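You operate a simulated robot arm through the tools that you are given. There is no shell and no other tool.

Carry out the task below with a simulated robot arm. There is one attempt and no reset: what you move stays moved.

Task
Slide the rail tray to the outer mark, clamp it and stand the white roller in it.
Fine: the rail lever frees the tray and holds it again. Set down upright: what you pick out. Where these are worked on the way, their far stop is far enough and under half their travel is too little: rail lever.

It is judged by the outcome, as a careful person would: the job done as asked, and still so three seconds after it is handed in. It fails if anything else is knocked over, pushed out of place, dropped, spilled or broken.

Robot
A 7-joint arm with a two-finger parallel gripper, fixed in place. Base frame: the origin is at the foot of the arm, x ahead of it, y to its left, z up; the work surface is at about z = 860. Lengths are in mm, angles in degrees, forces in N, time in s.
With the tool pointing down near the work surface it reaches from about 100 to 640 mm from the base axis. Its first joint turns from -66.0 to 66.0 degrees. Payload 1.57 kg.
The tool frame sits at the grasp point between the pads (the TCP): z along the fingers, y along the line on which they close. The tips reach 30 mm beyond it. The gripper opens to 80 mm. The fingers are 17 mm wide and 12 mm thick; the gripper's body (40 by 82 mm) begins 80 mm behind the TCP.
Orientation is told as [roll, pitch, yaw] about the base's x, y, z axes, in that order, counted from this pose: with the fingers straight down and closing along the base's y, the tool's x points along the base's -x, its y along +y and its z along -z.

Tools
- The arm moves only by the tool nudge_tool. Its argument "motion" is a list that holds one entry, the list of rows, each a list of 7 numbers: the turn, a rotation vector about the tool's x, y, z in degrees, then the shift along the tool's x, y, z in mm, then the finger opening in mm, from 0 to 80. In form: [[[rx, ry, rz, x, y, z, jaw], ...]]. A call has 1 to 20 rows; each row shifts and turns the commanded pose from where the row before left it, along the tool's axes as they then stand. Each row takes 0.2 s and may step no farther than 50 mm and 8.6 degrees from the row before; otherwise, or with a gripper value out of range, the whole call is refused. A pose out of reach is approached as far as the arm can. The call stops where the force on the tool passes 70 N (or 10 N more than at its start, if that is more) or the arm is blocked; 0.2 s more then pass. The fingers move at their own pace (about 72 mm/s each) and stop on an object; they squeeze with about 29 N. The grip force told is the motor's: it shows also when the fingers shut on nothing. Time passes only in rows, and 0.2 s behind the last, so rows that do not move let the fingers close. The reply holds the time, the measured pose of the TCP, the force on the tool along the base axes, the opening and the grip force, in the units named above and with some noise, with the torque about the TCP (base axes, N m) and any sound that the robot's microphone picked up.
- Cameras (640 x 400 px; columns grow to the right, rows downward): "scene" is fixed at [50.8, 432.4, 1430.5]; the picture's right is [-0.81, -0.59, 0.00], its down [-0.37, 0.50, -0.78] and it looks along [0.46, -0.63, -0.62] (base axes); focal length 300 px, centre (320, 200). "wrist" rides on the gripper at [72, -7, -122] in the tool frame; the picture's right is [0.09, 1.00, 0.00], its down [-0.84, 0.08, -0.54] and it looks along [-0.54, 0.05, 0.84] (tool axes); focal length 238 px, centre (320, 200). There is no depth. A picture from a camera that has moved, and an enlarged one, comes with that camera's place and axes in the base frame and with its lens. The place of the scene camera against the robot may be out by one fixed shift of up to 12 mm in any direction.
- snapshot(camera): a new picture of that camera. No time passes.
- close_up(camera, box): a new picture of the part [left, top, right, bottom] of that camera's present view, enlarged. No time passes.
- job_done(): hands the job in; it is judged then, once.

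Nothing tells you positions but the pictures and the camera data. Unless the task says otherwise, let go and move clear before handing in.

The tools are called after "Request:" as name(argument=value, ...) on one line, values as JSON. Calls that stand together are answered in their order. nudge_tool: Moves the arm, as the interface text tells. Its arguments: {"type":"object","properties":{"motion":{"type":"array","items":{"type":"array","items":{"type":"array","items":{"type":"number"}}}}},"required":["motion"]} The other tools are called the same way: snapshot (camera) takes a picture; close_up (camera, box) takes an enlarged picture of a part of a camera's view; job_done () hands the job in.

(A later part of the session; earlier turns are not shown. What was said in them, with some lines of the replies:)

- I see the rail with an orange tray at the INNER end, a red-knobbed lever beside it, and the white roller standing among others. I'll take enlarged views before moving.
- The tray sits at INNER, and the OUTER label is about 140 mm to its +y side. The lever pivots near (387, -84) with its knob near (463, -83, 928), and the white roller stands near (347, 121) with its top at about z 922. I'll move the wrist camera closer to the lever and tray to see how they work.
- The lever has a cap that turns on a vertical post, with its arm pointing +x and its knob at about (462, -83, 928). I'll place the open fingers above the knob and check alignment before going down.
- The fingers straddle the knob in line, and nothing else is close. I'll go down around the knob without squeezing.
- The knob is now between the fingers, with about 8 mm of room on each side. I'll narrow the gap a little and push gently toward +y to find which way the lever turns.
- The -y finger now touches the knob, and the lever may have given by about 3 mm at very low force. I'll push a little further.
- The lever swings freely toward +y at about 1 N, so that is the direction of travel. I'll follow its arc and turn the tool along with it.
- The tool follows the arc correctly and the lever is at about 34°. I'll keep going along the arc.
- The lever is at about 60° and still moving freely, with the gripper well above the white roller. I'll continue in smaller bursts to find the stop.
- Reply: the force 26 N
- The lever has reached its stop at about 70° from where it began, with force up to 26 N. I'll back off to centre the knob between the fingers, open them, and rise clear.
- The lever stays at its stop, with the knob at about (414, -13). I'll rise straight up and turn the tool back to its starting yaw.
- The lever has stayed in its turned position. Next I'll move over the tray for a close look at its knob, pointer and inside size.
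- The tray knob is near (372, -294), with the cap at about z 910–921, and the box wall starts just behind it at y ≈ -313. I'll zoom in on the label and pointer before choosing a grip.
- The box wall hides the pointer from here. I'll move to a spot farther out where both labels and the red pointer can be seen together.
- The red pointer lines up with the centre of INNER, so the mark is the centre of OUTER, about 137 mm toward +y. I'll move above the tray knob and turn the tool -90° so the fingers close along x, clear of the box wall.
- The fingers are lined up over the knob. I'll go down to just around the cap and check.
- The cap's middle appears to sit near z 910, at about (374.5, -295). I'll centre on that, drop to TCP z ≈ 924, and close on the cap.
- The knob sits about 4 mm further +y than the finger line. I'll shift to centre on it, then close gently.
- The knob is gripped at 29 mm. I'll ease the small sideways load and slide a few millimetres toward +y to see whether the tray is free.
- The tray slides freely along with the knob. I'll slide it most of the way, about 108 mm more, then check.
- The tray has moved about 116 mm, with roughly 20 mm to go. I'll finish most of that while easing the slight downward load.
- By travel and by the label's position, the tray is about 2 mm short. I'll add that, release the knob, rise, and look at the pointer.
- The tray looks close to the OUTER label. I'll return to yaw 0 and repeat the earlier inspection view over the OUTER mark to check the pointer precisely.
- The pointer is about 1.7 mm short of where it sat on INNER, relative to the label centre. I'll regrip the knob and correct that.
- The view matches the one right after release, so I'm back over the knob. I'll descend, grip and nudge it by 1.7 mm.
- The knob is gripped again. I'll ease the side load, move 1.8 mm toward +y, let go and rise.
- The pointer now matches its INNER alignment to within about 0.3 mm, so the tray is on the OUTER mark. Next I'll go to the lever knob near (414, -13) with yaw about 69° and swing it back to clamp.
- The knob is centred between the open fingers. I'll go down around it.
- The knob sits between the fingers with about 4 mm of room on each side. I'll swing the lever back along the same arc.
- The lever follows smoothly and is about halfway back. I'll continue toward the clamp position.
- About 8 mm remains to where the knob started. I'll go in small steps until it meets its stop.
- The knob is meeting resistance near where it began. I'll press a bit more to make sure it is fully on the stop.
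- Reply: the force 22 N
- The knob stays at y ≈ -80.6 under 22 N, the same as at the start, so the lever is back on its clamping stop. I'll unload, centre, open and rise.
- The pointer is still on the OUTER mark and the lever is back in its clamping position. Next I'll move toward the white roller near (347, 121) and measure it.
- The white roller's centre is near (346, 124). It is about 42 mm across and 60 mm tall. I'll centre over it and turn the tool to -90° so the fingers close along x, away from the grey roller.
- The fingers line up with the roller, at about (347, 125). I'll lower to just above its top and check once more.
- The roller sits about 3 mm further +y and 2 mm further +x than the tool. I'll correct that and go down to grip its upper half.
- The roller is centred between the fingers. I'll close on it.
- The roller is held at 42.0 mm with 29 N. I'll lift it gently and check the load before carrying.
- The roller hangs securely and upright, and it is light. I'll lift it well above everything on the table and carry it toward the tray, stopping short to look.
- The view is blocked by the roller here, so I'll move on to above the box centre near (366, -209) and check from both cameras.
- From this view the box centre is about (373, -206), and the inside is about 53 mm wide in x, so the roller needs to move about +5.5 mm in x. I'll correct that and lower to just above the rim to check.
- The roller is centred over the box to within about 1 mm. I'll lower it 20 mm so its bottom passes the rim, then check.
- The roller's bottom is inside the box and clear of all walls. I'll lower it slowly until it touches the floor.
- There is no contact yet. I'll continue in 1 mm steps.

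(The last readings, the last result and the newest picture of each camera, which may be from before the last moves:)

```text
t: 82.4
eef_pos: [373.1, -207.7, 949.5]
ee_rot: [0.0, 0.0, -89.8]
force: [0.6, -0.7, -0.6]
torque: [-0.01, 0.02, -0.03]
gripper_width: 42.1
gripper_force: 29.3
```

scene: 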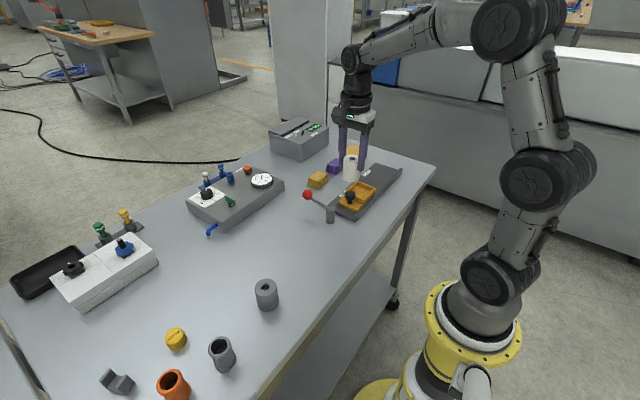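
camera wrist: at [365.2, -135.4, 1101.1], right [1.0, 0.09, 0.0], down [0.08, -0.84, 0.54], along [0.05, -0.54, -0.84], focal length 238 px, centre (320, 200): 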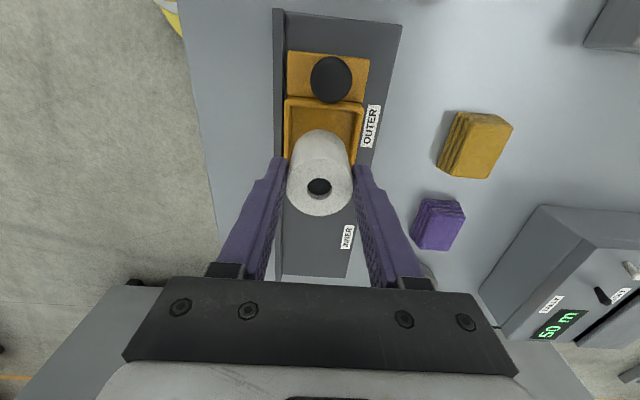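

Still no contact, so I'll keep lowering by millimetres.

Request:
nudge_tool(motion=[[[0, 0, 0, 0, 0, 1, 30], [0, 0, 0, 0, 0, 1, 30], [0, 0, 0, 0, 0, 0, 30]]])

Request:
close_up(camera="scene", box=[328, 150, 408, 200])

```text
t: 83.2
eef_pos: [372.6, -207.7, 947.8]
ee_rot: [0.0, 0.0, -90.0]
force: [-0.3, 0.0, -1.0]
torque: [-0.03, 0.02, -0.01]
gripper_width: 42.0
gripper_force: 29.6
```

```text
8.00 times, centred on (368, 175) of scene
camera zoom: at [50.9, 432.4, 1430.5], right [-0.81, -0.59, 0.0], down [-0.37, 0.5, -0.78], along [0.46, -0.63, -0.62], focal length 2403 px, centre (-64, 400)
```

zoom: 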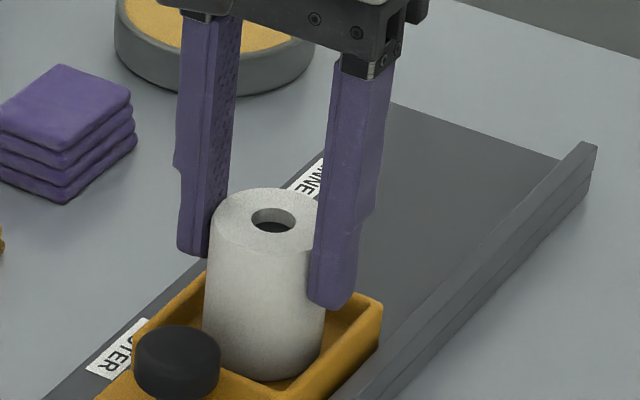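

No contact yet at a roller bottom of about z 884. I'll continue carefully.

Request:
nudge_tool(motion=[[[0, 0, 0, 0, 0, 1, 30], [0, 0, 0, 0, 0, 1, 30], [0, 0, 0, 0, 0, 0, 30]]])

```text
t: 84.0
eef_pos: [373.3, -208.1, 947.2]
ee_rot: [0.0, 0.0, -89.8]
force: [-1.9, 1.0, 5.3]
torque: [0.08, 0.1, 0.0]
gripper_width: 42.2
gripper_force: 28.5
```

The floor is touched, at about 5 N. I'll open the fingers gradually and check that the roller stands before rising.

Request:
nudge_tool(motion=[[[0, 0, 0, 0, 0, 0, 40], [0, 0, 0, 0, 0, 0, 44], [0, 0, 0, 0, 0, 0, 48], [0, 0, 0, 0, 0, 0, 54], [0, 0, 0, 0, 0, 0, 56], [0, 0, 0, 0, 0, 0, 56]]])

Request:
snapshot(camera="wrist")

Request:
close_up(camera="scene", box=[328, 150, 408, 200])

```text
t: 85.4
eef_pos: [372.7, -206.4, 946.7]
ee_rot: [-0.1, 0.0, -90.0]
force: [-0.2, -0.1, 0.6]
torque: [0.03, 0.01, -0.02]
gripper_width: 56.1
gripper_force: 0.2
```

```text
taken
camera wrist: at [365.0, -136.2, 1068.8], right [1.0, 0.09, 0.0], down [0.08, -0.84, 0.54], along [0.05, -0.54, -0.84], focal length 238 px, centre (320, 200)
```

wrist: 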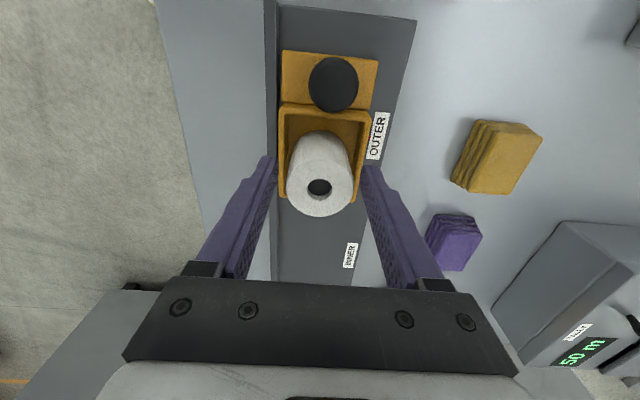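

```text
8.00 times, centred on (368, 175) of scene
camera zoom: at [50.8, 432.4, 1430.5], right [-0.81, -0.59, 0.0], down [-0.37, 0.5, -0.78], along [0.46, -0.63, -0.62], focal length 2403 px, centre (-64, 400)
```

zoom: 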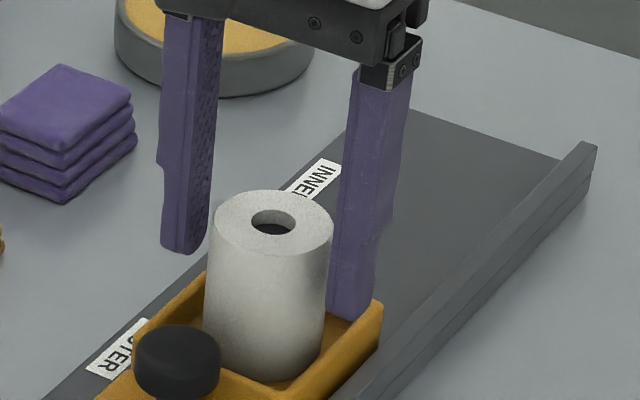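

The roller stands upright in the box with the fingers clear on both sides. I'll rise straight up and move away for a final look.

Request:
nudge_tool(motion=[[[0, 0, 0, 0, 0, -10, 60], [0, 0, 0, 0, 0, -14, 60], [0, 0, 0, 0, 0, -16, 60], [0, 0, 0, 0, 0, -18, 60], [0, 0, 0, 0, 0, -20, 60], [0, 0, 0, 0, 0, -20, 60], [0, 0, 0, 0, 0, -20, 60], [0, 0, 0, 0, 0, -20, 60], [0, 0, -8.2, 0, 0, 0, 60], [0, 0, -8.2, 0, 0, 0, 60], [0, 0, -8.2, 0, 0, 0, 60], [0, 0, -8.2, 0, 0, 0, 60], [0, 0, -8.2, 0, 0, 0, 60], [0, 0, -8.2, 0, 0, 0, 60], [0, 0, -8.2, 0, 0, 0, 60], [0, 0, -8.2, 0, 0, 0, 60], [0, 0, -8.2, 0, 0, 0, 60], [0, 0, -8.2, 0, 0, 0, 60], [0, 0, -8, 0, 0, 0, 60], [0, 0, 0, 0, 0, 0, 60]]])

Request:
nudge_tool(motion=[[[0, 0, 0, -18, 19, 0, 60], [0, 0, 0, -18, 19, 0, 60], [0, 0, 0, -18, 19, 0, 60], [0, 0, 0, -18, 19, 0, 60], [0, 0, 0, -18, 19, 0, 60], [0, 0, 0, 0, 0, 0, 60]]])

Request:
snapshot(camera="wrist")

Request:
close_up(camera="wrist", box=[180, 20, 372, 140])

Request:
snapshot(camera="scene")

Request:
close_up(camera="scene", box=[296, 140, 424, 220])

```text
t: 89.6
eef_pos: [373.4, -207.5, 1083.6]
ee_rot: [-0.1, -0.1, 0.4]
force: [-0.6, -0.2, 0.8]
torque: [0.05, -0.04, -0.02]
gripper_width: 59.8
gripper_force: 0.1
```

```text
t: 91.0
eef_pos: [463.6, -110.7, 1082.3]
ee_rot: [0.0, 0.0, 0.2]
force: [-0.7, 0.1, -0.3]
torque: [-0.01, -0.02, -0.05]
gripper_width: 60.0
gripper_force: 0.0
```

```text
taken
camera wrist: at [389.1, -118.7, 1205.4], right [-0.09, 1.0, 0.0], down [0.84, 0.08, 0.54], along [0.54, 0.05, -0.84], focal length 238 px, centre (320, 200)
```

wrist: 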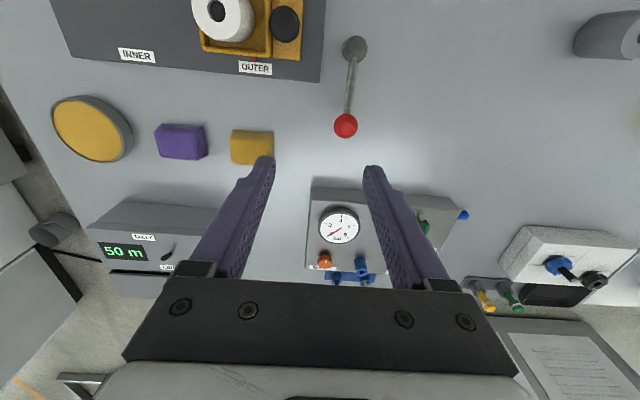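

```text
3.33 times, centred on (276, 80) of wrist
camera zoom: at [389.1, -118.7, 1205.4], right [-0.09, 1.0, 0.0], down [0.84, 0.08, 0.54], along [0.54, 0.05, -0.84], focal length 794 px, centre (467, 600)
```

zoom: 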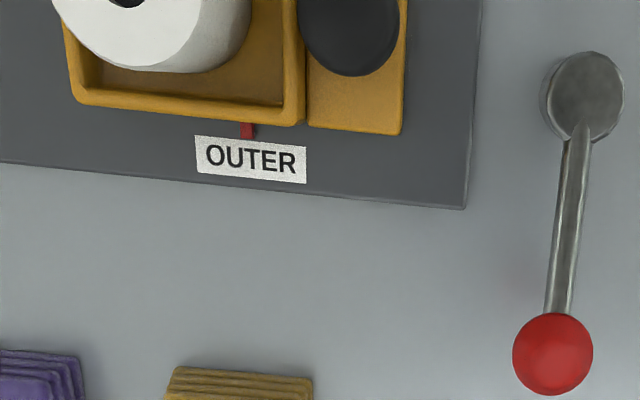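

```text
taken
```

scene: 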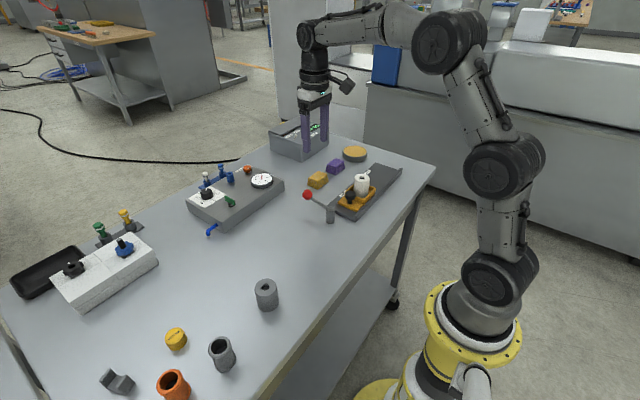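

```text
5.00 times, centred on (360, 180) of scene
camera zoom: at [50.8, 432.4, 1430.5], right [-0.81, -0.59, 0.0], down [-0.37, 0.5, -0.78], along [0.46, -0.63, -0.62], focal length 1502 px, centre (120, 300)
```

zoom: 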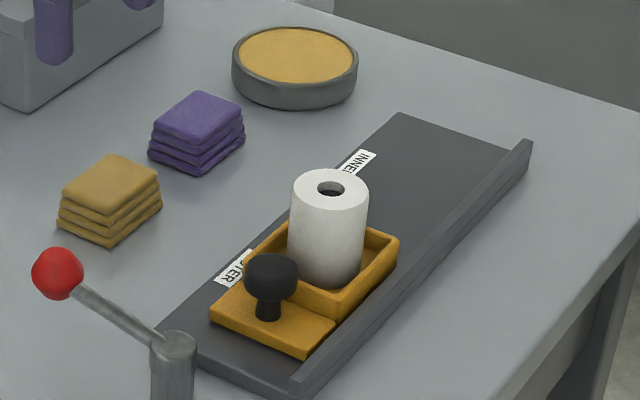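

The tray's pointer is on the OUTER mark, the lever is back at exactly its starting (clamping) position, and the white roller stands upright in the tray. Everything else is where it was and the arm is clear, so I'm handing in.

Request:
job_done()

```text
The job is handed in.
```

The job is handed in: the tray is at the outer mark and clamped, and the white roller stands upright in it.

- **Tray:** I turned the rail lever about 70° to its far stop to free the tray. I slid the tray about 139 mm, until its red pointer matched the centre of the OUTER label to within about 0.3 mm.
- **Clamp:** I swung the lever back until it met its stop at 22 N. In the final picture its knob is where it was at the start. I did not push on the tray afterwards to test the clamp.
- **Roller:** I lowered it into the tray until it touched the floor, released it, and it stayed standing.

In the last pictures nothing else had been moved or knocked over, and the arm was clear. I don't have the judge's result.
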